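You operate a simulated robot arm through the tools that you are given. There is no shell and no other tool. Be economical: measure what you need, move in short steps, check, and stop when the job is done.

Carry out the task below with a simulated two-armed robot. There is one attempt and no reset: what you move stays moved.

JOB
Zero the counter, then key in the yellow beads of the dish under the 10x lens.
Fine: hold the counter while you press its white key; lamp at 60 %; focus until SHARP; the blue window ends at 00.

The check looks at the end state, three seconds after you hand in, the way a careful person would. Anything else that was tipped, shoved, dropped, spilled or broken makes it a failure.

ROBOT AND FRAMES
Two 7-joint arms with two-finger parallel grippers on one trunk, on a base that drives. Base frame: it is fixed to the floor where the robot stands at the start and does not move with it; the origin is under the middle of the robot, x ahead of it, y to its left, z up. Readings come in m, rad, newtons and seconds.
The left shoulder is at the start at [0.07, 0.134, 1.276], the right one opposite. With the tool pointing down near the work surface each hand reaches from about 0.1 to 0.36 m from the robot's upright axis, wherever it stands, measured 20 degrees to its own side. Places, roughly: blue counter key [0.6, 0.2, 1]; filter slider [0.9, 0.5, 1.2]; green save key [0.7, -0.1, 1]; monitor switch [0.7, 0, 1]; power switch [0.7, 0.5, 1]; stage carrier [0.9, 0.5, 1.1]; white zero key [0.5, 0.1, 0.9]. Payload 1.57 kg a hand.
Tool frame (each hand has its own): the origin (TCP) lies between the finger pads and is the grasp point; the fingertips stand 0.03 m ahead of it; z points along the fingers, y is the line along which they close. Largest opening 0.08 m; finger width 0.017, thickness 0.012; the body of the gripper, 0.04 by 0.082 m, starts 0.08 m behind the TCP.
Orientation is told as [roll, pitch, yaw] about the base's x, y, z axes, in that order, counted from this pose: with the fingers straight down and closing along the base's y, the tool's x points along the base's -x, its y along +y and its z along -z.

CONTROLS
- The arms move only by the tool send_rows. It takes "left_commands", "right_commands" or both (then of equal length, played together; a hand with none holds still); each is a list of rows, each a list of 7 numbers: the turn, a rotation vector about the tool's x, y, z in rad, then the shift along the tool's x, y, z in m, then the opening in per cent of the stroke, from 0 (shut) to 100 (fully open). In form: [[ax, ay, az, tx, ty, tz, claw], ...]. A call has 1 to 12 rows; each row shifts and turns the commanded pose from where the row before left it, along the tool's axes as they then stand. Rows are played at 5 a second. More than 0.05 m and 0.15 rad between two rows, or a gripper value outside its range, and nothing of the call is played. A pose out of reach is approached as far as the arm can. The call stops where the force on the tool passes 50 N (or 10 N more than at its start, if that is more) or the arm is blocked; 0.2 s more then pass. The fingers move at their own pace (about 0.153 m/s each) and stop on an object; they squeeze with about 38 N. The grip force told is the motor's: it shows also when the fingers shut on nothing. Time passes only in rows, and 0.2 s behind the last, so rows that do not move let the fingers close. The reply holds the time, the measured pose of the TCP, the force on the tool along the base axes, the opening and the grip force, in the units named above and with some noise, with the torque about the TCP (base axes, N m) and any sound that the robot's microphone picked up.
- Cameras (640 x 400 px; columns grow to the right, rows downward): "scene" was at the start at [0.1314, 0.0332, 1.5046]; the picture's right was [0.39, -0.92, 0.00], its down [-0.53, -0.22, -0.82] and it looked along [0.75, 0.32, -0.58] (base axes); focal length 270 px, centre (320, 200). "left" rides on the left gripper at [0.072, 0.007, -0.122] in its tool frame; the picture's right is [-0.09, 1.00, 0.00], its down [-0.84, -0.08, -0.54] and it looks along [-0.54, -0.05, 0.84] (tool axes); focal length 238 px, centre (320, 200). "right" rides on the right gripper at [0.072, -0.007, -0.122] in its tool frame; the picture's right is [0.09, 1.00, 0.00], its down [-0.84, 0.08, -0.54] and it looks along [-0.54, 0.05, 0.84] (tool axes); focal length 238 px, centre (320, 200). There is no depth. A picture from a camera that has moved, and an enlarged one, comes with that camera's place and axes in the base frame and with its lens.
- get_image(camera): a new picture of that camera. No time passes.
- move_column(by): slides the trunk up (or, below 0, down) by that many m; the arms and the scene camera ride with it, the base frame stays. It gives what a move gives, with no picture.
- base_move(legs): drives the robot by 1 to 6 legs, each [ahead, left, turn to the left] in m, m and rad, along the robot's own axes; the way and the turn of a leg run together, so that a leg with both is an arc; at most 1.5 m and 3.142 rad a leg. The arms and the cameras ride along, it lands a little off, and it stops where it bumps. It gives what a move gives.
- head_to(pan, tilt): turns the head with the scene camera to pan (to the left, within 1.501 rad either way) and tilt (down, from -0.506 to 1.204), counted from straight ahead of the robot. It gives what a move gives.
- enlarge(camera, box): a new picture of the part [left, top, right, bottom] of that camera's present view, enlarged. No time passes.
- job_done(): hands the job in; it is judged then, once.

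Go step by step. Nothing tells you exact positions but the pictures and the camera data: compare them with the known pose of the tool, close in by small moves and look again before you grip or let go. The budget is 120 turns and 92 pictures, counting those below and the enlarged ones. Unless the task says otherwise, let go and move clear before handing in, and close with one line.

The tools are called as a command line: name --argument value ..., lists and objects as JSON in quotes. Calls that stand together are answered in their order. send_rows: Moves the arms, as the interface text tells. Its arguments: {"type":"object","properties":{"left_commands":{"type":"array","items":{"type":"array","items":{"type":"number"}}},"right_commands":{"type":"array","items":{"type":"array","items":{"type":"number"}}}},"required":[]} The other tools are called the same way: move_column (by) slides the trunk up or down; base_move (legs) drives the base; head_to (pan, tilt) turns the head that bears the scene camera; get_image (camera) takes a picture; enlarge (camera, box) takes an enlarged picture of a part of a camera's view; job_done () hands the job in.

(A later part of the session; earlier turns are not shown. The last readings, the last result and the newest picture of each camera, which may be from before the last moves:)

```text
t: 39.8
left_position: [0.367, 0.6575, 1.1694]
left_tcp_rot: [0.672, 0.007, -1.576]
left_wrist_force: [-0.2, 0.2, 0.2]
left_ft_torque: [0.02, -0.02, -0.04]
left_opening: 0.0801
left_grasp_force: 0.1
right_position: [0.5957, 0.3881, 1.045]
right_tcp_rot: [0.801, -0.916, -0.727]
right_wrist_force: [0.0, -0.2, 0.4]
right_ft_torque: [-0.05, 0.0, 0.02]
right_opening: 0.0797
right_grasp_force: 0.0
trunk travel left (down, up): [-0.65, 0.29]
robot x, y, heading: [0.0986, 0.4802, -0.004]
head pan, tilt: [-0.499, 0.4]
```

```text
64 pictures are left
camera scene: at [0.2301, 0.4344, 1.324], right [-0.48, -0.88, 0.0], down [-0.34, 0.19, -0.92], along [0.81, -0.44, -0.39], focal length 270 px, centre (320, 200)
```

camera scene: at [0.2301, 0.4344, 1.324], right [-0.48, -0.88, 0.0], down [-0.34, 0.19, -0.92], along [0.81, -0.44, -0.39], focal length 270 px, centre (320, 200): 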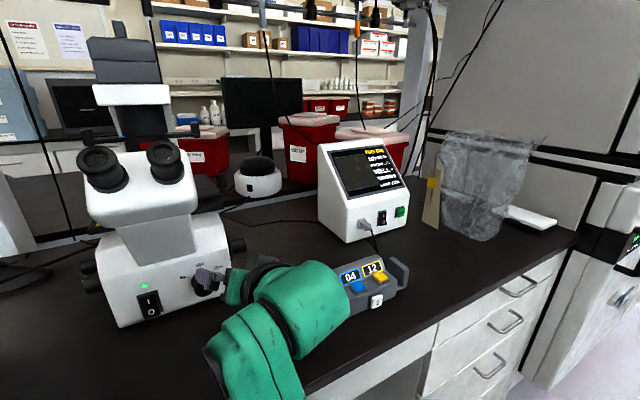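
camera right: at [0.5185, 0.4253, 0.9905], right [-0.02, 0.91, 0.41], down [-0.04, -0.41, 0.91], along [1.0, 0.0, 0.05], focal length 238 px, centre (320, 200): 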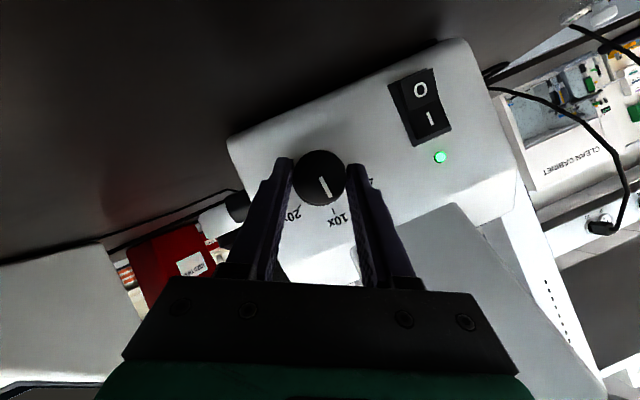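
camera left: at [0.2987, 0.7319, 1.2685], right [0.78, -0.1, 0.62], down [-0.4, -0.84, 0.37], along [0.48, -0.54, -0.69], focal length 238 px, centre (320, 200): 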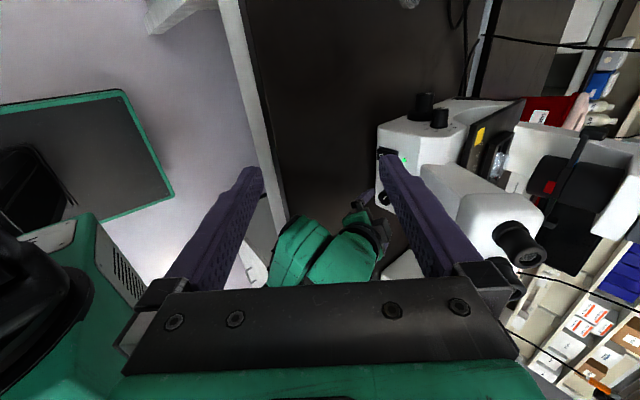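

Good overall view. Zoom on the monitor.

enlarge --camera "scene" --box '[320, 140, 416, 200]'

enlarge --camera "scene" --box '[70, 130, 260, 330]'

```text
6.67 times, centred on (368, 170) of scene
camera zoom: at [0.2301, 0.4344, 1.324], right [-0.48, -0.88, 0.0], down [-0.34, 0.19, -0.92], along [0.81, -0.44, -0.39], focal length 1803 px, centre (0, 400)
```

zoom: 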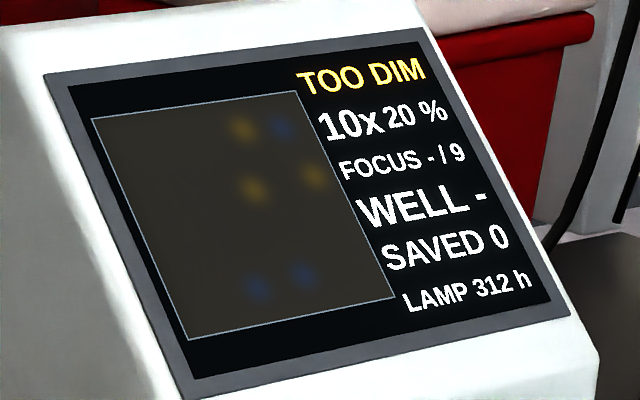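

```text
2.00 times, centred on (165, 230) of scene
camera zoom: at [0.2301, 0.4344, 1.324], right [-0.48, -0.88, 0.0], down [-0.34, 0.19, -0.92], along [0.81, -0.44, -0.39], focal length 541 px, centre (630, 140)
```

zoom: 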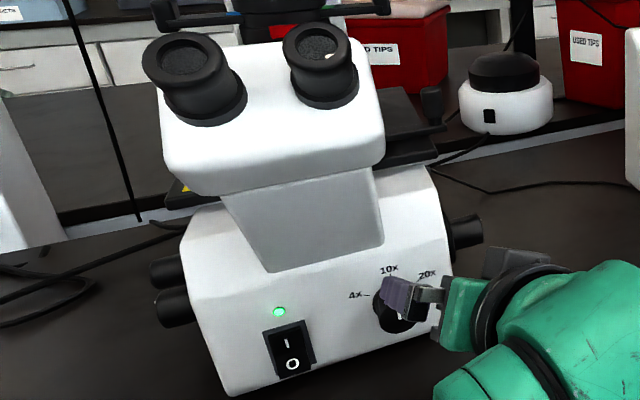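

10x is set and the monitor says TOO DIM at 20 %. The lamp dial is next with the left hand; first I retract the right hand to a pointing-down pose clear of the microscope.

send_rows --right_commands '[[0, 0, 0, -0.0087, -0.019, -0.027, 100], [0, 0, 0, -0.0087, -0.019, -0.027, 100], [0, 0, 0, -0.0087, -0.019, -0.027, 100], [0, 0, 0, -0.0087, -0.019, -0.027, 100], [0.065, 0, -0.113, 0, 0, 0, 100], [0.065, 0, -0.113, 0, 0, 0, 100], [0.065, 0, -0.113, 0, 0, 0, 100], [0.065, 0, -0.113, 0, 0, 0, 100]]'

send_rows --right_commands '[[0, 0.131, 0, 0, 0, 0, 100], [0, 0.131, 0, 0, 0, 0, 100], [0, 0.131, 0, 0, 0, 0, 100], [0, 0.131, 0, 0, 0, 0, 100], [0, 0.131, 0, 0, 0, 0, 100], [0, 0.131, 0, 0, 0, 0, 100]]' --left_commands '[[0, -0.14, 0, 0, 0, 0, 100], [0, -0.14, 0, 0, 0, 0, 100], [0, -0.14, 0, 0, 0, 0, 100], [0, -0.14, 0, 0, 0, 0, 100], [0, -0.14, 0, 0, 0, 0, 100], [0, 0, 0, 0, 0, 0, 100]]'

```text
t: 40.5
left_position: [0.3683, 0.6583, 1.1676]
left_tcp_rot: [0.672, 0.006, -1.573]
left_wrist_force: [0.2, 0.6, 0.0]
left_ft_torque: [0.0, -0.02, 0.0]
left_opening: 0.08
left_grasp_force: 0.1
right_position: [0.5518, 0.3061, 1.0535]
right_tcp_rot: [0.642, -0.931, -0.641]
right_wrist_force: [0.5, 0.3, 0.7]
right_ft_torque: [0.0, -0.02, -0.01]
right_opening: 0.0801
right_grasp_force: 0.1
right hand out of reach, approached as far as the arm can: row 3
trunk travel left (down, up): [-0.65, 0.29]
robot x, y, heading: [0.0962, 0.4788, -0.004]
head pan, tilt: [-0.499, 0.4]
stopped in row 3 (right hand): the arm was blocked; the commanded pose is now the measured one
```

```text
t: 42.1
left_position: [0.3672, 0.6562, 1.1686]
left_tcp_rot: [0.802, -0.523, -2.057]
left_wrist_force: [0.7, -0.4, -0.4]
left_ft_torque: [-0.02, -0.01, 0.02]
left_opening: 0.0796
left_grasp_force: 0.2
right_position: [0.555, 0.2793, 1.0535]
right_tcp_rot: [0.457, -0.941, -0.544]
right_wrist_force: [-0.2, 0.2, 0.1]
right_ft_torque: [-0.02, -0.01, -0.02]
right_opening: 0.0799
right_grasp_force: 0.0
right hand out of reach, approached as far as the arm can: row 1, 2, 3, 4, 5, 6
trunk travel left (down, up): [-0.65, 0.29]
robot x, y, heading: [0.0978, 0.4802, -0.009]
head pan, tilt: [-0.499, 0.4]
stopped in row 6 (right hand): the arm was blocked; the commanded pose is now the measured one
```

The right arm got blocked; let me look before doing more.

head_to --pan -0.3 --tilt 0.95

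get_image --camera "scene"

```text
t: 43.1
left_position: [0.3679, 0.6581, 1.1688]
left_tcp_rot: [0.803, -0.525, -2.057]
left_wrist_force: [-0.2, -0.1, -1.4]
left_ft_torque: [-0.02, -0.01, -0.02]
left_opening: 0.0799
left_grasp_force: 0.0
right_position: [0.5539, 0.2781, 1.0517]
right_tcp_rot: [0.459, -0.937, -0.543]
right_wrist_force: [-0.1, 0.4, -1.4]
right_ft_torque: [0.0, -0.01, -0.01]
right_opening: 0.08
right_grasp_force: 0.1
trunk travel left (down, up): [-0.65, 0.29]
robot x, y, heading: [0.0988, 0.4781, -0.002]
head pan, tilt: [-0.3, 0.949]
```

```text
61 pictures are left
camera scene: at [0.2184, 0.4571, 1.2775], right [-0.3, -0.95, 0.0], down [-0.78, 0.24, -0.58], along [0.56, -0.17, -0.81], focal length 270 px, centre (320, 200)
```

scene: 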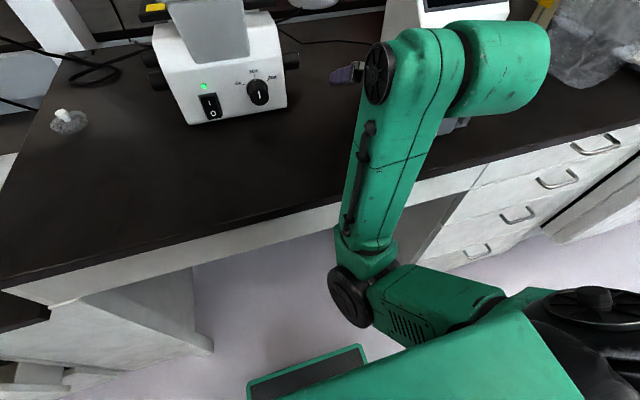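

The wrist block hovers near the counter. The safest retreat is lifting the trunk straight up, then look.

move_column --by 0.2

head_to --pan -0.4 --tilt 0.75

get_image --camera "scene"

```text
t: 45.3
left_position: [0.3675, 0.6573, 1.3688]
left_tcp_rot: [0.803, -0.523, -2.054]
left_wrist_force: [-0.4, -0.2, 0.6]
left_ft_torque: [0.01, 0.0, 0.01]
left_opening: 0.08
left_grasp_force: 0.1
right_position: [0.5542, 0.2783, 1.252]
right_tcp_rot: [0.458, -0.936, -0.542]
right_wrist_force: [-1.2, -0.9, -0.8]
right_ft_torque: [0.02, 0.01, 0.0]
right_opening: 0.0801
right_grasp_force: 0.1
trunk travel left (down, up): [-0.85, 0.09]
robot x, y, heading: [0.0959, 0.4788, -0.008]
head pan, tilt: [-0.3, 0.949]
```

```text
t: 46.0
left_position: [0.3669, 0.658, 1.3679]
left_tcp_rot: [0.802, -0.523, -2.056]
left_wrist_force: [-0.3, -0.6, -0.1]
left_ft_torque: [0.0, -0.04, 0.03]
left_opening: 0.08
left_grasp_force: 0.0
right_position: [0.5541, 0.2777, 1.2524]
right_tcp_rot: [0.457, -0.938, -0.541]
right_wrist_force: [-1.1, -0.2, 0.3]
right_ft_torque: [0.01, -0.02, 0.05]
right_opening: 0.08
right_grasp_force: 0.0
trunk travel left (down, up): [-0.85, 0.09]
robot x, y, heading: [0.0993, 0.4778, -0.004]
head pan, tilt: [-0.4, 0.75]
```

```text
60 pictures are left
camera scene: at [0.2253, 0.4464, 1.4929], right [-0.39, -0.92, 0.0], down [-0.63, 0.27, -0.73], along [0.67, -0.29, -0.68], focal length 270 px, centre (320, 200)
```

scene: 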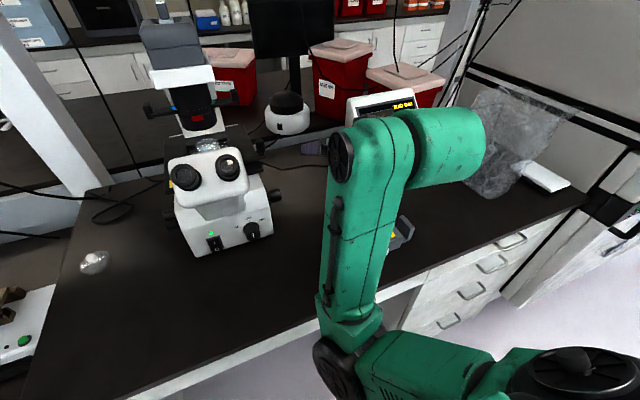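

Nothing seems disturbed. Now unwind the right wrist back toward pointing down.

send_rows --right_commands '[[0.065, 0, -0.113, 0, 0, 0, 100], [0.065, 0, -0.113, 0, 0, 0, 100], [0.065, 0, -0.113, 0, 0, 0, 100], [0.03, 0, -0.055, 0, 0, 0, 100]]'

send_rows --right_commands '[[0, 0.131, 0, 0, 0, 0, 100], [0, 0.131, 0, 0, 0, 0, 100], [0, 0.131, 0, 0, 0, 0, 100], [0, 0.131, 0, 0, 0, 0, 100], [0, 0.131, 0, 0, 0, 0, 100], [0, 0.131, 0, 0, 0, 0, 100], [0, 0.131, 0, 0, 0, 0, 100]]'

```text
t: 47.0
left_position: [0.3672, 0.6573, 1.3687]
left_tcp_rot: [0.801, -0.524, -2.055]
left_wrist_force: [0.2, -0.5, 0.3]
left_ft_torque: [-0.04, 0.0, 0.03]
left_opening: 0.0801
left_grasp_force: 0.1
right_position: [0.5536, 0.2789, 1.2529]
right_tcp_rot: [-0.329, -0.961, 0.142]
right_wrist_force: [-0.1, -0.3, 0.7]
right_ft_torque: [0.01, 0.0, -0.04]
right_opening: 0.0799
right_grasp_force: 0.0
trunk travel left (down, up): [-0.85, 0.09]
robot x, y, heading: [0.0988, 0.4814, -0.005]
head pan, tilt: [-0.4, 0.75]
```

```text
t: 48.6
left_position: [0.3671, 0.657, 1.3697]
left_tcp_rot: [0.801, -0.525, -2.057]
left_wrist_force: [-0.7, 0.0, 0.1]
left_ft_torque: [0.0, -0.01, -0.01]
left_opening: 0.08
left_grasp_force: 0.0
right_position: [0.6505, 0.2412, 1.1751]
right_tcp_rot: [-0.185, -0.068, -0.118]
right_wrist_force: [-0.4, 0.1, -0.1]
right_ft_torque: [-0.02, 0.02, 0.02]
right_opening: 0.08
right_grasp_force: 0.0
right hand out of reach, approached as far as the arm can: row 1, 2, 3, 4, 5, 6
trunk travel left (down, up): [-0.85, 0.09]
robot x, y, heading: [0.1014, 0.4806, -0.003]
head pan, tilt: [-0.4, 0.75]
```

Bring the right hand back near the body, pointing down.

send_rows --right_commands '[[0, 0, 0, 0.045, 0.005, -0.008, 100], [0, 0, 0, 0.045, 0.005, -0.008, 100], [0, 0, 0, 0.045, 0.005, -0.008, 100], [0, 0, 0, 0.045, 0.005, -0.008, 100], [0, 0, 0, 0.045, 0.005, -0.008, 100], [0, 0, 0, 0.045, 0.005, -0.008, 100]]'

```text
t: 50.0
left_position: [0.3675, 0.6566, 1.3685]
left_tcp_rot: [0.802, -0.525, -2.056]
left_wrist_force: [-0.2, -0.8, 0.3]
left_ft_torque: [0.01, 0.0, 0.0]
left_opening: 0.08
left_grasp_force: 0.1
right_position: [0.6001, 0.1753, 1.157]
right_tcp_rot: [-0.185, -0.069, -0.117]
right_wrist_force: [-0.7, 1.4, 0.0]
right_ft_torque: [0.0, -0.01, 0.05]
right_opening: 0.0799
right_grasp_force: 0.1
right hand out of reach, approached as far as the arm can: row 1, 2, 3, 4, 5, 6
trunk travel left (down, up): [-0.85, 0.09]
robot x, y, heading: [0.0969, 0.479, 0.001]
head pan, tilt: [-0.4, 0.75]
```

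The arm seems caught at a joint limit. I'll straighten the orientation and move up/inward in smaller trial steps.

send_rows --right_commands '[[-0.1, 0.035, -0.06, 0, 0.03, -0.03, 100], [-0.1, 0.035, -0.06, 0, 0.03, -0.03, 100], [0, 0, 0, 0, 0.03, -0.03, 100], [0, 0, 0, 0.02, 0.03, -0.03, 100], [0, 0, 0, 0.03, 0.02, 0, 100]]'

get_image --camera "scene"

```text
t: 51.2
left_position: [0.3671, 0.6572, 1.3678]
left_tcp_rot: [0.803, -0.523, -2.058]
left_wrist_force: [0.5, 0.3, 0.5]
left_ft_torque: [-0.02, 0.02, -0.01]
left_opening: 0.0797
left_grasp_force: 0.0
right_position: [0.6366, 0.2426, 1.2424]
right_tcp_rot: [0.014, 0.011, -0.005]
right_wrist_force: [1.0, 0.4, 0.1]
right_ft_torque: [-0.01, 0.01, 0.04]
right_opening: 0.0801
right_grasp_force: 0.1
right hand out of reach, approached as far as the arm can: row 1, 2, 3, 4, 5
trunk travel left (down, up): [-0.85, 0.09]
robot x, y, heading: [0.1014, 0.4824, -0.006]
head pan, tilt: [-0.4, 0.75]
```

```text
59 pictures are left
camera scene: at [0.2257, 0.4463, 1.4929], right [-0.39, -0.92, 0.0], down [-0.63, 0.27, -0.73], along [0.67, -0.29, -0.68], focal length 270 px, centre (320, 200)
```

scene: 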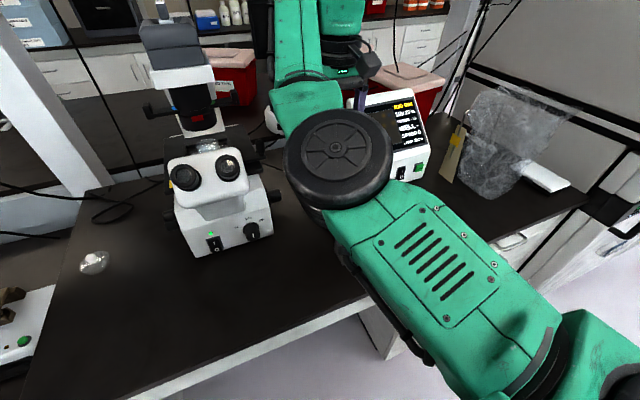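

Arm looks in a cleaner, elbow-up pose now. Try pulling back.

send_rows --right_commands '[[0, 0, 0, 0.04, 0, 0, 100], [0, 0, 0, 0.04, 0, 0, 100], [0, 0, 0, 0.04, 0, 0, 100]]'

```text
t: 52.0
left_position: [0.3662, 0.6573, 1.3683]
left_tcp_rot: [0.803, -0.523, -2.057]
left_wrist_force: [-0.3, 0.0, 0.9]
left_ft_torque: [0.0, 0.0, -0.02]
left_opening: 0.0801
left_grasp_force: 0.1
right_position: [0.629, 0.24, 1.261]
right_tcp_rot: [0.011, 0.008, -0.006]
right_wrist_force: [-0.1, -0.9, -0.2]
right_ft_torque: [-0.04, -0.04, 0.0]
right_opening: 0.0805
right_grasp_force: 0.0
right hand out of reach, approached as far as the arm can: row 1, 2, 3
trunk travel left (down, up): [-0.85, 0.09]
robot x, y, heading: [0.0995, 0.4792, 0.003]
head pan, tilt: [-0.4, 0.75]
```

Try back-and-down and a small yaw to find a free direction.

send_rows --right_commands '[[0, -0.14, 0, 0.02, 0, 0.0, 100], [0, -0.14, 0, 0.02, 0, 0.0, 100], [0, -0.14, 0, 0.02, 0, 0.0, 100], [0, -0.14, 0, 0.02, 0, 0.0, 100]]'

```text
t: 53.0
left_position: [0.3658, 0.6577, 1.3685]
left_tcp_rot: [0.804, -0.524, -2.055]
left_wrist_force: [-0.2, 0.2, 0.4]
left_ft_torque: [-0.01, 0.02, -0.01]
left_opening: 0.08
left_grasp_force: 0.1
right_position: [0.5834, 0.1798, 1.2596]
right_tcp_rot: [0.082, -0.505, -0.129]
right_wrist_force: [0.0, 0.1, 0.2]
right_ft_torque: [0.0, 0.0, -0.01]
right_opening: 0.0799
right_grasp_force: 0.0
right hand out of reach, approached as far as the arm can: row 1, 2, 3, 4
trunk travel left (down, up): [-0.85, 0.09]
robot x, y, heading: [0.0989, 0.4802, -0.008]
head pan, tilt: [-0.4, 0.75]
```

That freed it. Now park the right hand to the right side and back, out of the way.

send_rows --right_commands '[[0, 0, 0, 0.026, -0.03, -0.0145, 100], [0, 0, 0, 0.026, -0.03, -0.0145, 100], [0, 0, 0, 0.026, -0.03, -0.0145, 100], [0, 0, 0, 0.026, -0.03, -0.0145, 100], [0, 0, 0, 0.026, -0.03, -0.0145, 100]]'

get_image --camera "scene"

```text
t: 54.2
left_position: [0.3668, 0.6545, 1.3696]
left_tcp_rot: [0.802, -0.523, -2.056]
left_wrist_force: [-0.2, 0.3, 0.4]
left_ft_torque: [0.01, -0.01, 0.01]
left_opening: 0.0799
left_grasp_force: 0.0
right_position: [0.4224, 0.0421, 1.2507]
right_tcp_rot: [0.074, -0.505, -0.124]
right_wrist_force: [-0.1, 0.0, -0.6]
right_ft_torque: [0.01, -0.04, 0.04]
right_opening: 0.0799
right_grasp_force: 0.0
trunk travel left (down, up): [-0.85, 0.09]
robot x, y, heading: [0.0985, 0.4777, -0.007]
head pan, tilt: [-0.4, 0.75]
```

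```text
58 pictures are left
camera scene: at [0.2247, 0.4439, 1.4929], right [-0.39, -0.92, 0.0], down [-0.63, 0.27, -0.73], along [0.67, -0.29, -0.68], focal length 270 px, centre (320, 200)
```

scene: 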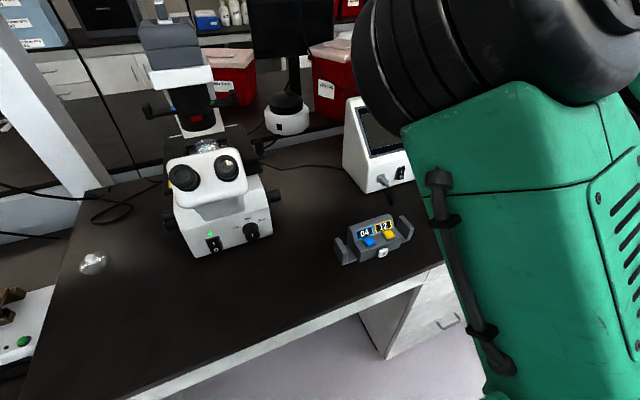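

Counter and microscope are undisturbed. Raise the right hand a bit, drive to the lamp station and lower the trunk by 0.15.

send_rows --right_commands '[[0, 0, 0, -0.016, 0, -0.029, 100], [0, 0, 0, -0.016, 0, -0.029, 100], [0, 0, 0, -0.016, 0, -0.029, 100]]'

base_move --legs '[[0, 0.09, 0.006], [0.12, 0, 0]]'

move_column --by -0.15

get_image --camera "left"

```text
t: 55.0
left_position: [0.368, 0.6564, 1.3685]
left_tcp_rot: [0.804, -0.523, -2.057]
left_wrist_force: [-0.5, 0.0, -0.2]
left_ft_torque: [-0.02, 0.0, 0.01]
left_opening: 0.0798
left_grasp_force: 0.0
right_position: [0.422, 0.0381, 1.3507]
right_tcp_rot: [0.076, -0.507, -0.126]
right_wrist_force: [-0.7, 0.4, 0.1]
right_ft_torque: [0.07, 0.02, 0.01]
right_opening: 0.0799
right_grasp_force: 0.0
trunk travel left (down, up): [-0.85, 0.09]
robot x, y, heading: [0.0983, 0.4773, -0.003]
head pan, tilt: [-0.4, 0.75]
```

```text
t: 57.0
left_position: [0.4813, 0.7486, 1.3707]
left_tcp_rot: [0.809, -0.524, -2.053]
left_wrist_force: [0.5, 0.1, 0.5]
left_ft_torque: [-0.04, -0.02, 0.02]
left_opening: 0.08
left_grasp_force: 0.0
right_position: [0.5384, 0.1321, 1.3527]
right_tcp_rot: [0.074, -0.509, -0.124]
right_wrist_force: [0.3, 1.4, 0.3]
right_ft_torque: [-0.05, -0.03, -0.01]
right_opening: 0.0798
right_grasp_force: 0.2
trunk travel left (down, up): [-0.85, 0.09]
robot x, y, heading: [0.2222, 0.5681, 0.002]
head pan, tilt: [-0.4, 0.75]
```

```text
t: 58.7
left_position: [0.4847, 0.7475, 1.219]
left_tcp_rot: [0.802, -0.525, -2.051]
left_wrist_force: [0.0, 0.8, 1.1]
left_ft_torque: [0.01, -0.03, -0.02]
left_opening: 0.0804
left_grasp_force: 0.1
right_position: [0.5437, 0.1294, 1.1992]
right_tcp_rot: [0.075, -0.506, -0.122]
right_wrist_force: [-1.0, 0.7, 0.3]
right_ft_torque: [-0.03, 0.04, 0.0]
right_opening: 0.08
right_grasp_force: 0.1
trunk travel left (down, up): [-0.7, 0.24]
robot x, y, heading: [0.2152, 0.5666, 0.0]
head pan, tilt: [-0.4, 0.75]
```

```text
57 pictures are left
camera left: at [0.4615, 0.8809, 1.2609], right [0.74, -0.07, 0.67], down [-0.65, -0.3, 0.7], along [0.15, -0.95, -0.27], focal length 238 px, centre (320, 200)
```

left: 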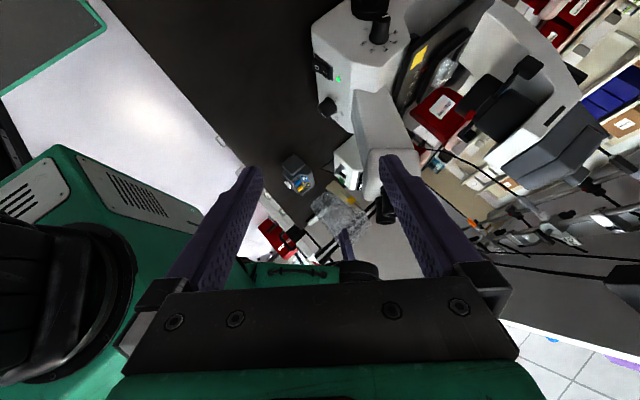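

Move the left hand toward the dial, three quarters of the way, and look.

send_rows --left_commands '[[0, 0, 0, 0.011, 0.0134, 0.0337, 100], [0, 0, 0, 0.011, 0.0134, 0.0337, 100], [0, 0, 0, 0.011, 0.0134, 0.0337, 100], [0, 0, 0, 0.011, 0.0134, 0.0337, 100], [0, 0, 0, 0.011, 0.0134, 0.0337, 100], [0, 0, 0, 0.011, 0.0134, 0.0337, 100]]'

get_image --camera "left"

```text
t: 60.1
left_position: [0.6756, 0.6669, 1.1148]
left_tcp_rot: [0.801, -0.525, -2.05]
left_wrist_force: [1.0, -0.4, -0.7]
left_ft_torque: [-0.01, 0.02, 0.0]
left_opening: 0.0802
left_grasp_force: 0.1
right_position: [0.5453, 0.1276, 1.1993]
right_tcp_rot: [0.076, -0.505, -0.121]
right_wrist_force: [0.4, -1.1, -0.3]
right_ft_torque: [0.0, 0.01, -0.03]
right_opening: 0.08
right_grasp_force: 0.1
trunk travel left (down, up): [-0.7, 0.24]
robot x, y, heading: [0.2147, 0.5629, 0.001]
head pan, tilt: [-0.4, 0.75]
```

```text
56 pictures are left
camera left: at [0.6511, 0.8006, 1.1568], right [0.74, -0.07, 0.66], down [-0.65, -0.3, 0.7], along [0.15, -0.95, -0.27], focal length 238 px, centre (320, 200)
```

left: 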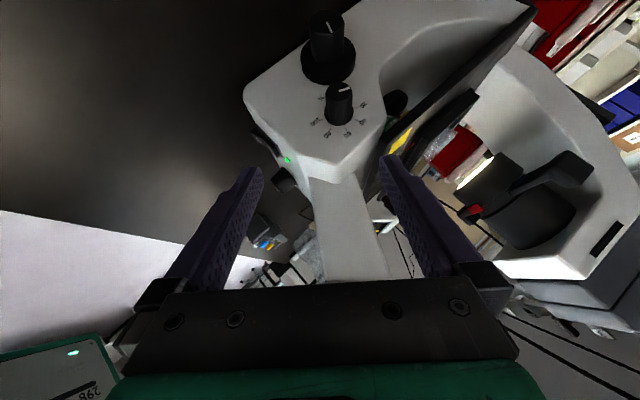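

enlarge --camera "left" --box '[280, 0, 400, 150]'

```text
2.67 times, centred on (340, 75) of left
camera zoom: at [0.6511, 0.8006, 1.1568], right [0.74, -0.07, 0.66], down [-0.65, -0.3, 0.7], along [0.15, -0.95, -0.27], focal length 636 px, centre (267, 533)
```

zoom: 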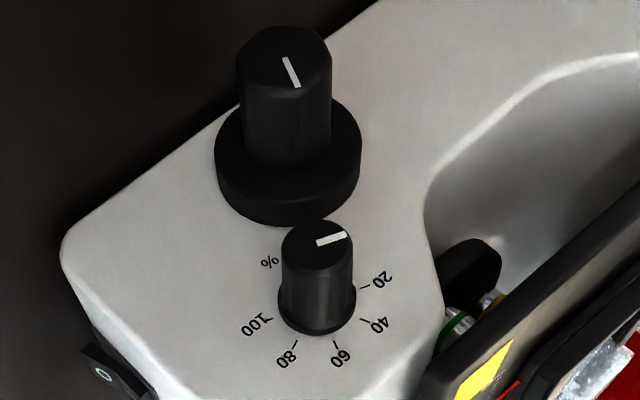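

Dial axis is at (0.767, 1.034) with its cap at y≈0.612, pointer at 20; 60 is about 90° further. I raise the wrist angle a bit and go to a 5 cm standoff.

send_rows --left_commands '[[0.096, 0, -0.08, 0, 0, 0, 100], [0.096, 0, -0.08, 0, 0, 0, 100], [0, 0, 0, 0.0103, 0.023, 0.033, 100], [0, 0, 0, 0.0103, 0.023, 0.033, 100]]'

get_image --camera "left"

```text
t: 61.1
left_position: [0.7402, 0.6407, 1.0752]
left_tcp_rot: [0.526, -0.621, -1.899]
left_wrist_force: [0.1, 0.3, 0.5]
left_ft_torque: [-0.03, 0.0, -0.02]
left_opening: 0.0796
left_grasp_force: 0.1
right_position: [0.5446, 0.1283, 1.1981]
right_tcp_rot: [0.078, -0.506, -0.122]
right_wrist_force: [-0.9, -0.6, -0.5]
right_ft_torque: [0.01, 0.0, 0.03]
right_opening: 0.08
right_grasp_force: 0.1
trunk travel left (down, up): [-0.7, 0.24]
robot x, y, heading: [0.2161, 0.5709, 0.003]
head pan, tilt: [-0.4, 0.75]
```

```text
54 pictures are left
camera left: at [0.7287, 0.7749, 1.1226], right [0.88, -0.07, 0.46], down [-0.46, -0.3, 0.84], along [0.08, -0.95, -0.3], focal length 238 px, centre (320, 200)
```

left: 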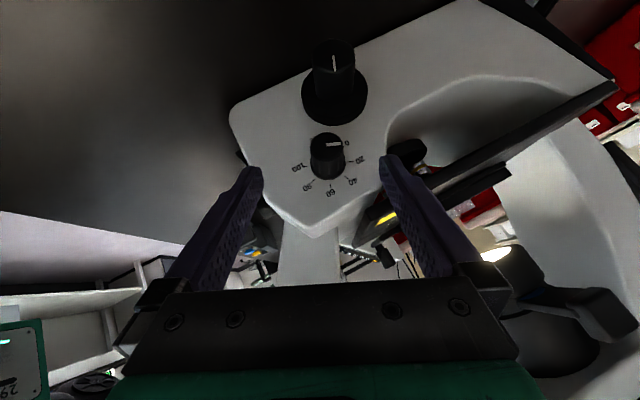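

Aligned within a few mm. Advance 53 mm along the fingers and close.

send_rows --left_commands '[[0, 0, 0, 0.0007, 0.002, 0.0265, 100], [0, 0, 0, 0.0007, 0.002, 0.0265, 100]]'

get_image --camera "left"

```text
t: 61.7
left_position: [0.7632, 0.6096, 1.0403]
left_tcp_rot: [0.528, -0.623, -1.9]
left_wrist_force: [0.1, -0.1, -0.1]
left_ft_torque: [0.02, 0.0, -0.02]
left_opening: 0.08
left_grasp_force: 0.0
right_position: [0.5436, 0.1286, 1.1998]
right_tcp_rot: [0.077, -0.505, -0.121]
right_wrist_force: [-0.6, 0.3, -0.4]
right_ft_torque: [0.03, -0.05, 0.03]
right_opening: 0.0801
right_grasp_force: 0.0
trunk travel left (down, up): [-0.7, 0.24]
robot x, y, heading: [0.2165, 0.5674, -0.003]
head pan, tilt: [-0.4, 0.75]
```

```text
53 pictures are left
camera left: at [0.7513, 0.7436, 1.0867], right [0.88, -0.07, 0.46], down [-0.46, -0.3, 0.84], along [0.08, -0.95, -0.3], focal length 238 px, centre (320, 200)
```

left: 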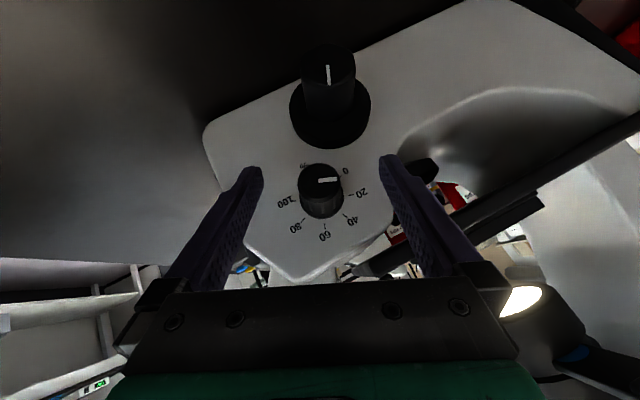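

Centred. Close on the dial and turn the first ~36° clockwise.

send_rows --left_commands '[[0, 0, 0, 0, 0, 0, 15], [0, 0, 0, 0, 0, 0, 15], [0, 0, 0, 0, 0, 0, 15], [-0.096, 0, 0.08, 0, -0.00115, 0, 15], [-0.096, 0, 0.08, 0, -0.00115, 0, 15], [-0.096, 0, 0.08, 0, -0.00115, 0, 15], [-0.096, 0, 0.08, 0, -0.00115, 0, 15], [-0.096, 0, 0.08, 0, -0.00115, 0, 15]]'

get_image --camera "left"

```text
t: 63.5
left_position: [0.7587, 0.611, 1.0369]
left_tcp_rot: [1.159, -0.322, -2.198]
left_wrist_force: [22.1, 2.9, 22.3]
left_ft_torque: [-0.22, -0.24, -0.02]
left_opening: 0.0275
left_grasp_force: 37.7
right_position: [0.5462, 0.1293, 1.1993]
right_tcp_rot: [0.076, -0.504, -0.122]
right_wrist_force: [0.0, 0.3, -1.1]
right_ft_torque: [-0.02, -0.02, 0.0]
right_opening: 0.0801
right_grasp_force: 0.0
trunk travel left (down, up): [-0.7, 0.24]
robot x, y, heading: [0.2165, 0.5687, 0.002]
head pan, tilt: [-0.4, 0.75]
```

```text
52 pictures are left
camera left: at [0.7212, 0.7447, 1.0675], right [0.44, -0.07, 0.9], down [-0.87, -0.3, 0.4], along [0.24, -0.95, -0.19], focal length 238 px, centre (320, 200)
```

left: 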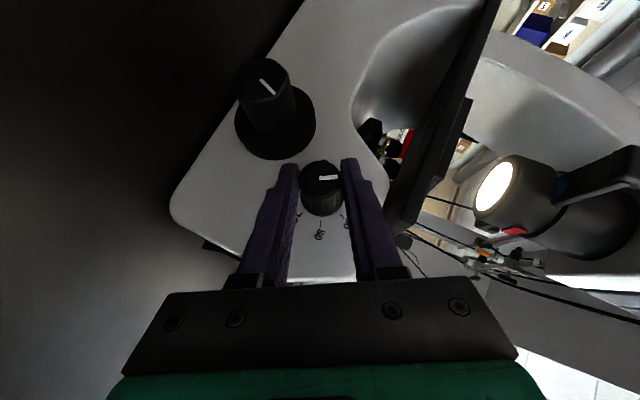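

The dial turns with the grip. I continue by ~29° and then read the monitor.

send_rows --left_commands '[[-0.096, 0, 0.08, 0, 0.001, 0, 15], [-0.096, 0, 0.08, 0, 0, 0, 15], [-0.096, 0, 0.08, 0, 0, 0, 15], [-0.096, 0, 0.08, 0, 0, 0, 15]]'

head_to --pan -0.55 --tilt 0.4

get_image --camera "scene"

```text
t: 64.5
left_position: [0.7564, 0.6117, 1.0354]
left_tcp_rot: [1.548, -0.018, -2.263]
left_wrist_force: [5.8, 10.4, -2.1]
left_ft_torque: [-0.67, 0.05, -0.51]
left_opening: 0.0277
left_grasp_force: 37.8
right_position: [0.5435, 0.1295, 1.1985]
right_tcp_rot: [0.074, -0.506, -0.123]
right_wrist_force: [-0.1, 0.7, 0.1]
right_ft_torque: [0.01, 0.01, -0.01]
right_opening: 0.08
right_grasp_force: 0.0
trunk travel left (down, up): [-0.7, 0.24]
robot x, y, heading: [0.2171, 0.5669, 0.001]
head pan, tilt: [-0.4, 0.75]
```

```text
t: 65.3
left_position: [0.7566, 0.6101, 1.0343]
left_tcp_rot: [1.548, -0.016, -2.265]
left_wrist_force: [28.5, -5.6, -7.9]
left_ft_torque: [-0.41, 0.04, -0.02]
left_opening: 0.0273
left_grasp_force: 38.5
right_position: [0.5455, 0.13, 1.2]
right_tcp_rot: [0.076, -0.505, -0.12]
right_wrist_force: [0.7, -0.3, 0.2]
right_ft_torque: [0.04, -0.03, -0.01]
right_opening: 0.0798
right_grasp_force: 0.1
trunk travel left (down, up): [-0.7, 0.24]
robot x, y, heading: [0.2174, 0.5703, 0.0]
head pan, tilt: [-0.55, 0.4]
```

```text
51 pictures are left
camera scene: at [0.348, 0.52, 1.3741], right [-0.52, -0.85, 0.0], down [-0.33, 0.2, -0.92], along [0.79, -0.48, -0.39], focal length 270 px, centre (320, 200)
```

scene: 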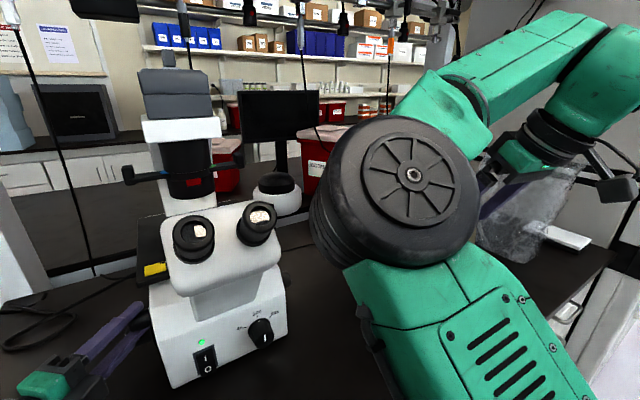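

The right arm hides the monitor; try the right-hand camera.

get_image --camera "right"

```text
50 pictures are left
camera right: at [0.4212, 0.1283, 1.2695], right [0.0, 1.0, 0.02], down [0.47, -0.02, 0.88], along [0.88, 0.01, -0.47], focal length 238 px, centre (320, 200)
```

right: 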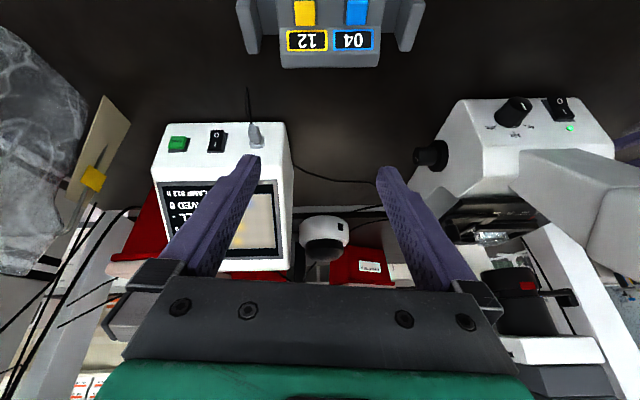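

The right-hand camera can serve as monitor watcher; shift it 8 cm to -y so the screen shows between the fingers.

send_rows --right_commands '[[0, 0, 0, 0, -0.04, 0, 100], [0, 0, 0, 0, -0.04, 0, 100]]'

enlarge --camera "right" --box '[220, 110, 400, 290]'

```text
t: 65.9
left_position: [0.756, 0.6109, 1.0353]
left_tcp_rot: [1.548, -0.013, -2.264]
left_wrist_force: [19.4, 0.6, -15.5]
left_ft_torque: [-0.27, 0.12, 0.16]
left_opening: 0.0278
left_grasp_force: 37.6
right_position: [0.5395, 0.0506, 1.1947]
right_tcp_rot: [0.075, -0.506, -0.12]
right_wrist_force: [-0.5, -0.1, 0.1]
right_ft_torque: [0.03, 0.03, -0.01]
right_opening: 0.0798
right_grasp_force: 0.1
trunk travel left (down, up): [-0.7, 0.24]
robot x, y, heading: [0.2183, 0.5713, 0.003]
head pan, tilt: [-0.55, 0.4]
```

```text
2.22 times, centred on (310, 200) of right
camera zoom: at [0.4159, 0.0489, 1.2657], right [0.0, 1.0, 0.02], down [0.47, -0.02, 0.88], along [0.88, 0.01, -0.47], focal length 530 px, centre (342, 200)
```

zoom: 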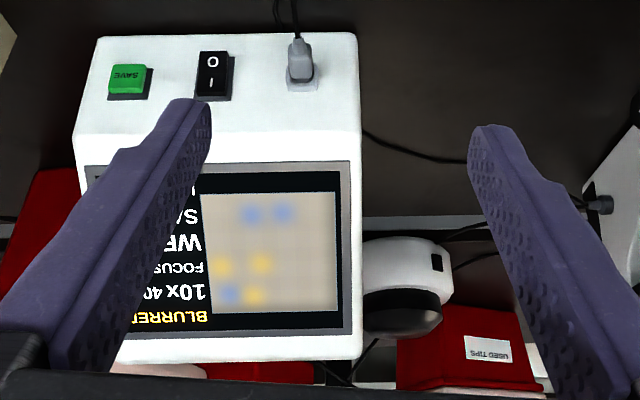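

Shows "10x 4?" and BLURRED. Shift a further 6 cm to read it all.

send_rows --right_commands '[[0, 0, 0, 0, -0.035, 0, 100], [0, 0, 0, 0, -0.035, 0, 100]]'

enlarge --camera "right" --box '[260, 110, 440, 290]'

```text
t: 66.5
left_position: [0.7564, 0.611, 1.0337]
left_tcp_rot: [1.55, -0.015, -2.264]
left_wrist_force: [15.8, 5.3, -17.9]
left_ft_torque: [-0.21, 0.14, 0.34]
left_opening: 0.0276
left_grasp_force: 38.2
right_position: [0.5312, -0.018, 1.1896]
right_tcp_rot: [0.076, -0.504, -0.12]
right_wrist_force: [0.1, 0.1, -0.2]
right_ft_torque: [-0.04, 0.02, 0.0]
right_opening: 0.0799
right_grasp_force: 0.2
trunk travel left (down, up): [-0.7, 0.24]
robot x, y, heading: [0.217, 0.567, -0.003]
head pan, tilt: [-0.55, 0.4]
```

```text
2.22 times, centred on (350, 200) of right
camera zoom: at [0.4084, -0.019, 1.2591], right [0.0, 1.0, 0.02], down [0.47, -0.02, 0.88], along [0.88, 0.01, -0.47], focal length 530 px, centre (253, 200)
```

zoom: 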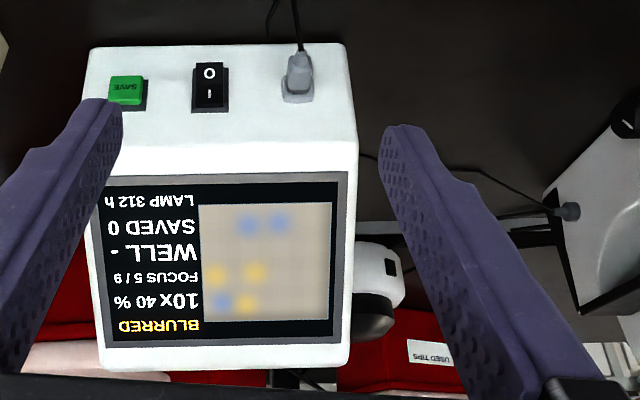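

Monitor: 10x, 40 %, BLURRED, FOCUS 5/9. Look at the dial pointer.

enlarge --camera "left" --box '[240, 120, 400, 260]'

```text
2.86 times, centred on (320, 190) of left
camera zoom: at [0.7101, 0.7444, 1.0432], right [-0.03, -0.08, 1.0], down [-0.95, -0.3, -0.05], along [0.3, -0.95, -0.06], focal length 681 px, centre (320, 229)
```

zoom: 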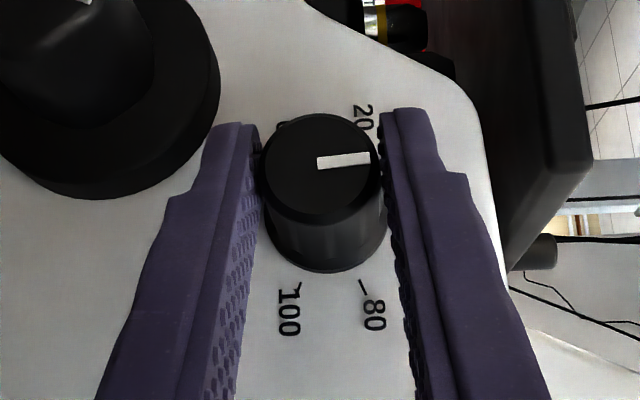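

The pointer is around 48 on the scale; about 23° more is needed to 60. I release, back off, rotate up and regrip.

send_rows --left_commands '[[0, 0, 0, 0, 0, 0, 58], [0, 0, 0, 0, 0, 0, 58], [0, 0, 0, 0, 0, -0.04, 58], [0.096, 0, -0.08, 0, 0, 0, 58], [0.096, 0, -0.08, 0, 0, 0, 58], [0.096, 0, -0.08, 0, 0, 0, 58], [0.096, 0, -0.08, 0, 0, 0, 58], [0.096, 0, -0.08, 0, 0, 0, 58]]'

get_image --camera "left"

```text
t: 68.3
left_position: [0.7251, 0.634, 1.037]
left_tcp_rot: [1.042, -0.397, -2.159]
left_wrist_force: [0.0, -0.8, 0.2]
left_ft_torque: [0.0, -0.02, 0.0]
left_opening: 0.0462
left_grasp_force: 0.1
right_position: [0.5314, -0.0164, 1.1897]
right_tcp_rot: [0.076, -0.507, -0.121]
right_wrist_force: [-0.9, 0.5, 0.8]
right_ft_torque: [0.0, 0.04, 0.0]
right_opening: 0.0798
right_grasp_force: 0.0
trunk travel left (down, up): [-0.7, 0.24]
robot x, y, heading: [0.2156, 0.5694, -0.003]
head pan, tilt: [-0.55, 0.4]
```

```text
46 pictures are left
camera left: at [0.6934, 0.7678, 1.0716], right [0.56, -0.07, 0.83], down [-0.81, -0.29, 0.51], along [0.21, -0.95, -0.22], focal length 238 px, centre (320, 200)
```

left: 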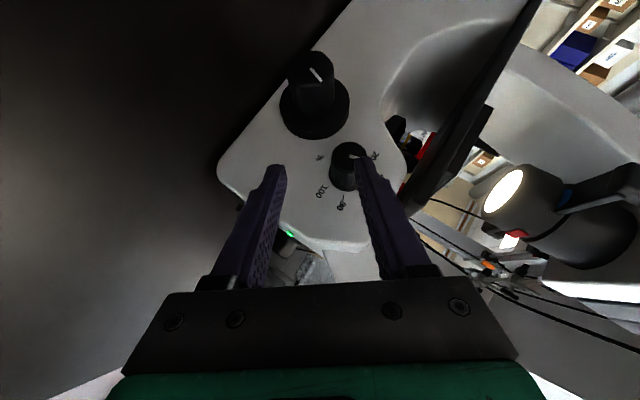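

Shift 20 mm sideways, advance, and grip again; then turn ~23°.

send_rows --left_commands '[[0, 0, 0, -0.002, 0.0196, 0, 58], [0, 0, 0, 0, 0, 0.0385, 58], [0, 0, 0, 0, 0, 0, 15], [0, 0, 0, 0, 0, 0, 15], [-0.096, 0, 0.08, 0, -0.0008, 0, 15], [-0.096, 0, 0.08, 0, -0.0008, 0, 15], [-0.096, 0, 0.08, 0, 0, 0, 15]]'

enlarge --camera "left" --box '[240, 120, 400, 260]'

enlarge --camera "right" --box '[260, 110, 440, 290]'

```text
t: 69.9
left_position: [0.7594, 0.6062, 1.0354]
left_tcp_rot: [1.361, -0.17, -2.251]
left_wrist_force: [14.5, -2.7, 18.7]
left_ft_torque: [-0.65, -0.14, 0.81]
left_opening: 0.0276
left_grasp_force: 37.6
right_position: [0.5315, -0.019, 1.1893]
right_tcp_rot: [0.077, -0.506, -0.123]
right_wrist_force: [0.3, -0.1, 0.5]
right_ft_torque: [0.0, 0.0, 0.01]
right_opening: 0.0801
right_grasp_force: 0.0
trunk travel left (down, up): [-0.7, 0.24]
robot x, y, heading: [0.2153, 0.5704, -0.001]
head pan, tilt: [-0.55, 0.4]
```

```text
2.86 times, centred on (320, 190) of left
camera zoom: at [0.7169, 0.7401, 1.055], right [0.21, -0.07, 0.98], down [-0.94, -0.29, 0.18], along [0.27, -0.95, -0.13], focal length 681 px, centre (320, 229)
```

zoom: 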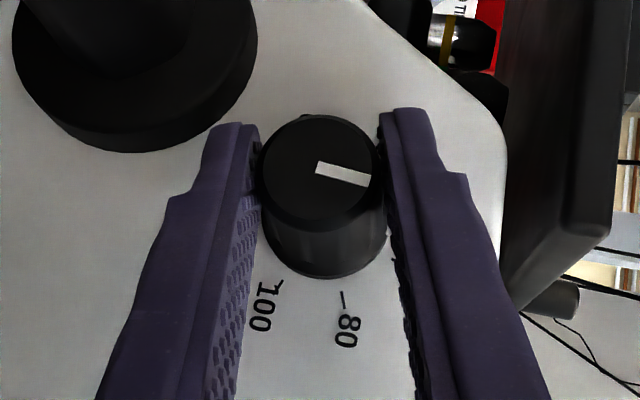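

```text
2.22 times, centred on (350, 200) of right
camera zoom: at [0.4081, -0.0204, 1.2586], right [0.0, 1.0, 0.02], down [0.47, -0.02, 0.88], along [0.88, 0.01, -0.47], focal length 530 px, centre (253, 200)
```

zoom: 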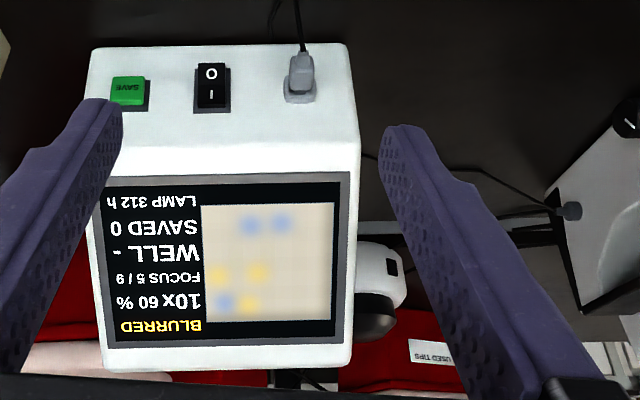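

Screen shows 60 %, but the pointer sits near the switching point. Turn another ~18° to seat it on the 60 mark, then release.

send_rows --left_commands '[[-0.084, 0, 0.071, 0, 0.0008, 0, 15], [-0.084, 0, 0.071, 0, 0, 0, 15], [-0.084, 0, 0.071, 0, 0, 0, 15], [0, 0, 0, 0, 0, 0, 15], [0, 0, 0, 0, 0, 0, 58], [0, 0, 0, 0, 0, 0, 58], [0, 0, 0, 0, 0, -0.04, 58], [0, 0, 0, 0, 0, -0.03, 58]]'

enlarge --camera "left" --box '[260, 60, 440, 240]'

enlarge --camera "right" --box '[260, 110, 440, 290]'

```text
t: 70.7
left_position: [0.7609, 0.6074, 1.033]
left_tcp_rot: [1.577, 0.029, -2.261]
left_wrist_force: [14.8, -4.5, -10.2]
left_ft_torque: [-0.82, 0.08, -0.54]
left_opening: 0.0272
left_grasp_force: 37.8
right_position: [0.5305, -0.0234, 1.1869]
right_tcp_rot: [0.083, -0.505, -0.125]
right_wrist_force: [0.3, 0.1, 0.4]
right_ft_torque: [0.02, -0.03, 0.01]
right_opening: 0.0801
right_grasp_force: 0.0
trunk travel left (down, up): [-0.7, 0.24]
robot x, y, heading: [0.2177, 0.5725, -0.002]
head pan, tilt: [-0.55, 0.4]
stopped in row 3 (left hand): the force on the tool passed its limit (the readings are from after the stop); the commanded pose is now the measured one
```

```text
2.22 times, centred on (350, 150) of left
camera zoom: at [0.7143, 0.7407, 1.0427], right [-0.08, -0.09, 0.99], down [-0.95, -0.3, -0.1], along [0.31, -0.95, -0.06], focal length 530 px, centre (253, 311)
```

zoom: 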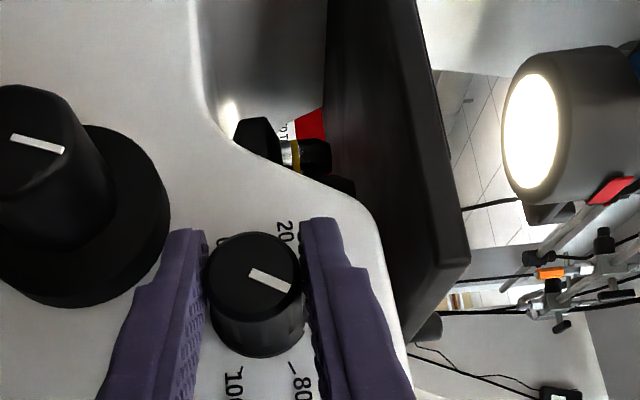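

```text
2.22 times, centred on (350, 200) of right
camera zoom: at [0.4062, -0.0251, 1.2567], right [0.01, 1.0, 0.03], down [0.47, -0.03, 0.88], along [0.88, 0.01, -0.47], focal length 530 px, centre (253, 200)
```

zoom: 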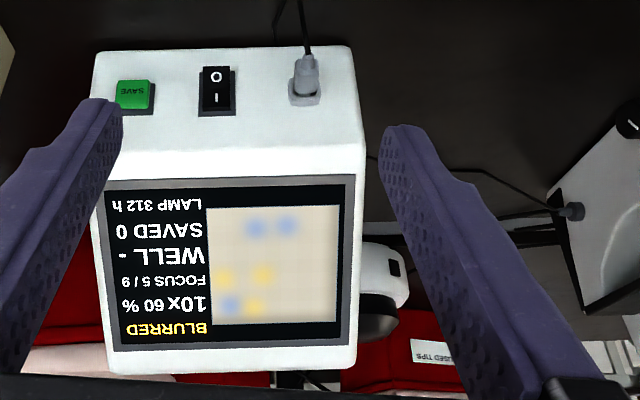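

60 % with the pointer on the mark. Release, back off and raise the wrist for the focus knob.

send_rows --left_commands '[[0, 0, 0, 0, 0, 0, 58], [0, 0, 0, 0, 0, 0, 58], [0, 0, 0, 0, 0, -0.03, 58], [0, 0, 0, 0, 0, -0.03, 58], [0.096, 0, -0.08, 0, 0, 0, 58], [0.096, 0, -0.08, 0, 0, 0, 58], [0.096, 0, -0.08, 0, 0, 0, 58], [0.096, 0, -0.08, 0, 0, 0, 58], [0.096, 0, -0.08, 0, 0, 0, 58], [0.096, 0, -0.08, 0, 0, 0, 58], [0.096, 0, -0.08, 0, 0, 0, 70]]'

get_image --camera "left"

```text
t: 73.1
left_position: [0.7144, 0.6496, 1.0309]
left_tcp_rot: [0.84, -0.488, -2.068]
left_wrist_force: [-0.1, 0.3, -0.4]
left_ft_torque: [-0.06, -0.04, -0.03]
left_opening: 0.0558
left_grasp_force: 0.0
right_position: [0.5311, -0.0179, 1.1901]
right_tcp_rot: [0.075, -0.506, -0.123]
right_wrist_force: [0.6, 0.1, 0.3]
right_ft_torque: [0.0, 0.01, -0.02]
right_opening: 0.0801
right_grasp_force: 0.0
trunk travel left (down, up): [-0.7, 0.24]
robot x, y, heading: [0.2144, 0.5673, 0.001]
head pan, tilt: [-0.55, 0.4]
```

```text
41 pictures are left
camera left: at [0.689, 0.7818, 1.0741], right [0.71, -0.08, 0.7], down [-0.68, -0.31, 0.66], along [0.16, -0.95, -0.27], focal length 238 px, centre (320, 200)
```

left: 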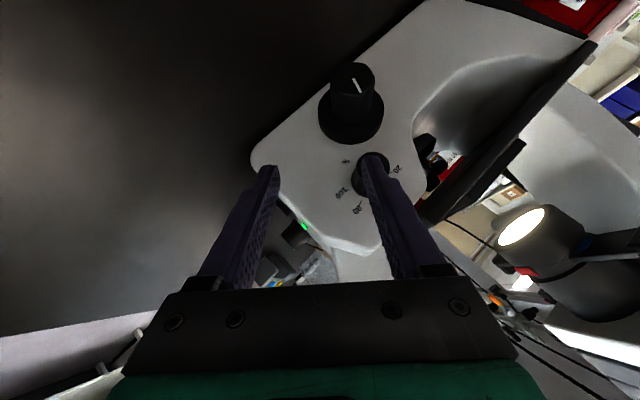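

Focus knob axis at (0.802, 0.978), cap y≈0.631. Position and approach it over the dial with clearance.

send_rows --left_commands '[[0, 0, 0, 0.0366, 0, 0, 70], [0, 0, 0, 0, 0.0293, 0, 70], [0, 0, 0, 0, 0, 0.035, 70], [0, 0, 0, 0, 0, 0, 70]]'

get_image --camera "left"

```text
t: 74.1
left_position: [0.769, 0.6539, 1.0172]
left_tcp_rot: [0.843, -0.488, -2.069]
left_wrist_force: [0.5, -0.4, 0.4]
left_ft_torque: [0.0, 0.02, -0.01]
left_opening: 0.0561
left_grasp_force: 0.0
right_position: [0.5297, -0.0176, 1.1914]
right_tcp_rot: [0.075, -0.506, -0.123]
right_wrist_force: [-0.3, -0.2, -0.1]
right_ft_torque: [-0.02, 0.0, -0.03]
right_opening: 0.0799
right_grasp_force: 0.0
trunk travel left (down, up): [-0.7, 0.24]
robot x, y, heading: [0.2144, 0.5702, -0.001]
head pan, tilt: [-0.55, 0.4]
```

```text
40 pictures are left
camera left: at [0.7427, 0.7872, 1.0587], right [0.71, -0.08, 0.7], down [-0.69, -0.31, 0.66], along [0.16, -0.95, -0.27], focal length 238 px, centre (320, 200)
```

left: 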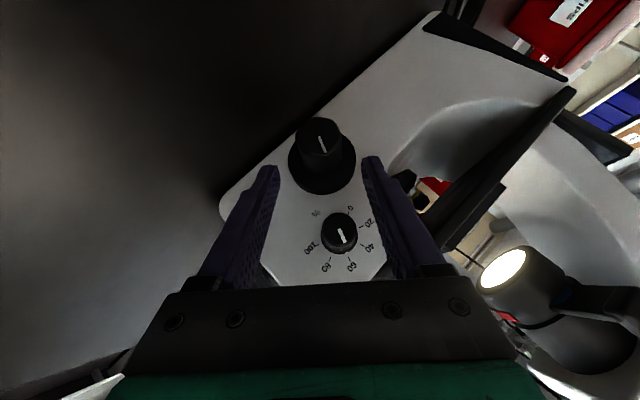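

Well centred. Advance, close on the focus knob and turn ~21° one way to see the effect.

send_rows --left_commands '[[0, 0, 0, 0, 0, 0.025, 70], [0, 0, 0, 0, 0, 0.022, 70], [0, 0, 0, 0, 0, 0, 20], [0, 0, 0, 0, 0, 0, 20], [0, 0, 0, 0, 0, 0, 20], [-0.096, 0, 0.08, 0, -0.001, 0, 20], [-0.096, 0, 0.08, 0, -0.001, 0, 20], [-0.096, 0, 0.08, 0, -0.001, 0, 20]]'

enlarge --camera "right" --box '[260, 110, 440, 290]'

```text
t: 75.9
left_position: [0.7873, 0.6257, 0.9834]
left_tcp_rot: [1.183, -0.286, -2.206]
left_wrist_force: [-13.3, -4.2, -7.2]
left_ft_torque: [-0.3, 0.24, 1.0]
left_opening: 0.0357
left_grasp_force: 42.9
right_position: [0.5276, -0.0193, 1.1901]
right_tcp_rot: [0.076, -0.509, -0.124]
right_wrist_force: [-0.1, -0.6, 0.8]
right_ft_torque: [0.02, 0.0, 0.01]
right_opening: 0.08
right_grasp_force: 0.0
trunk travel left (down, up): [-0.7, 0.24]
robot x, y, heading: [0.2155, 0.5706, -0.0]
head pan, tilt: [-0.55, 0.4]
```

```text
2.22 times, centred on (350, 200) of right
camera zoom: at [0.4039, -0.0198, 1.2592], right [0.01, 1.0, 0.02], down [0.47, -0.02, 0.88], along [0.88, 0.01, -0.47], focal length 530 px, centre (253, 200)
```

zoom: 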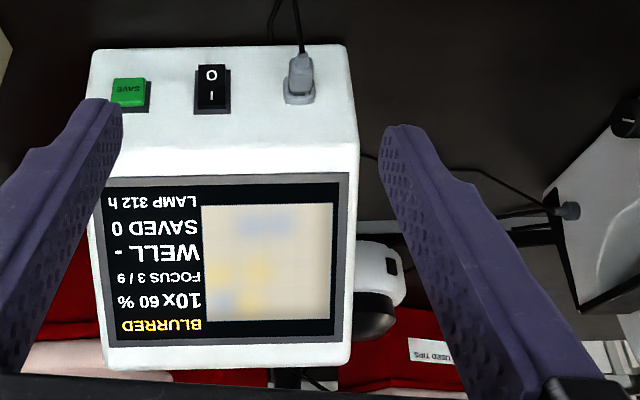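

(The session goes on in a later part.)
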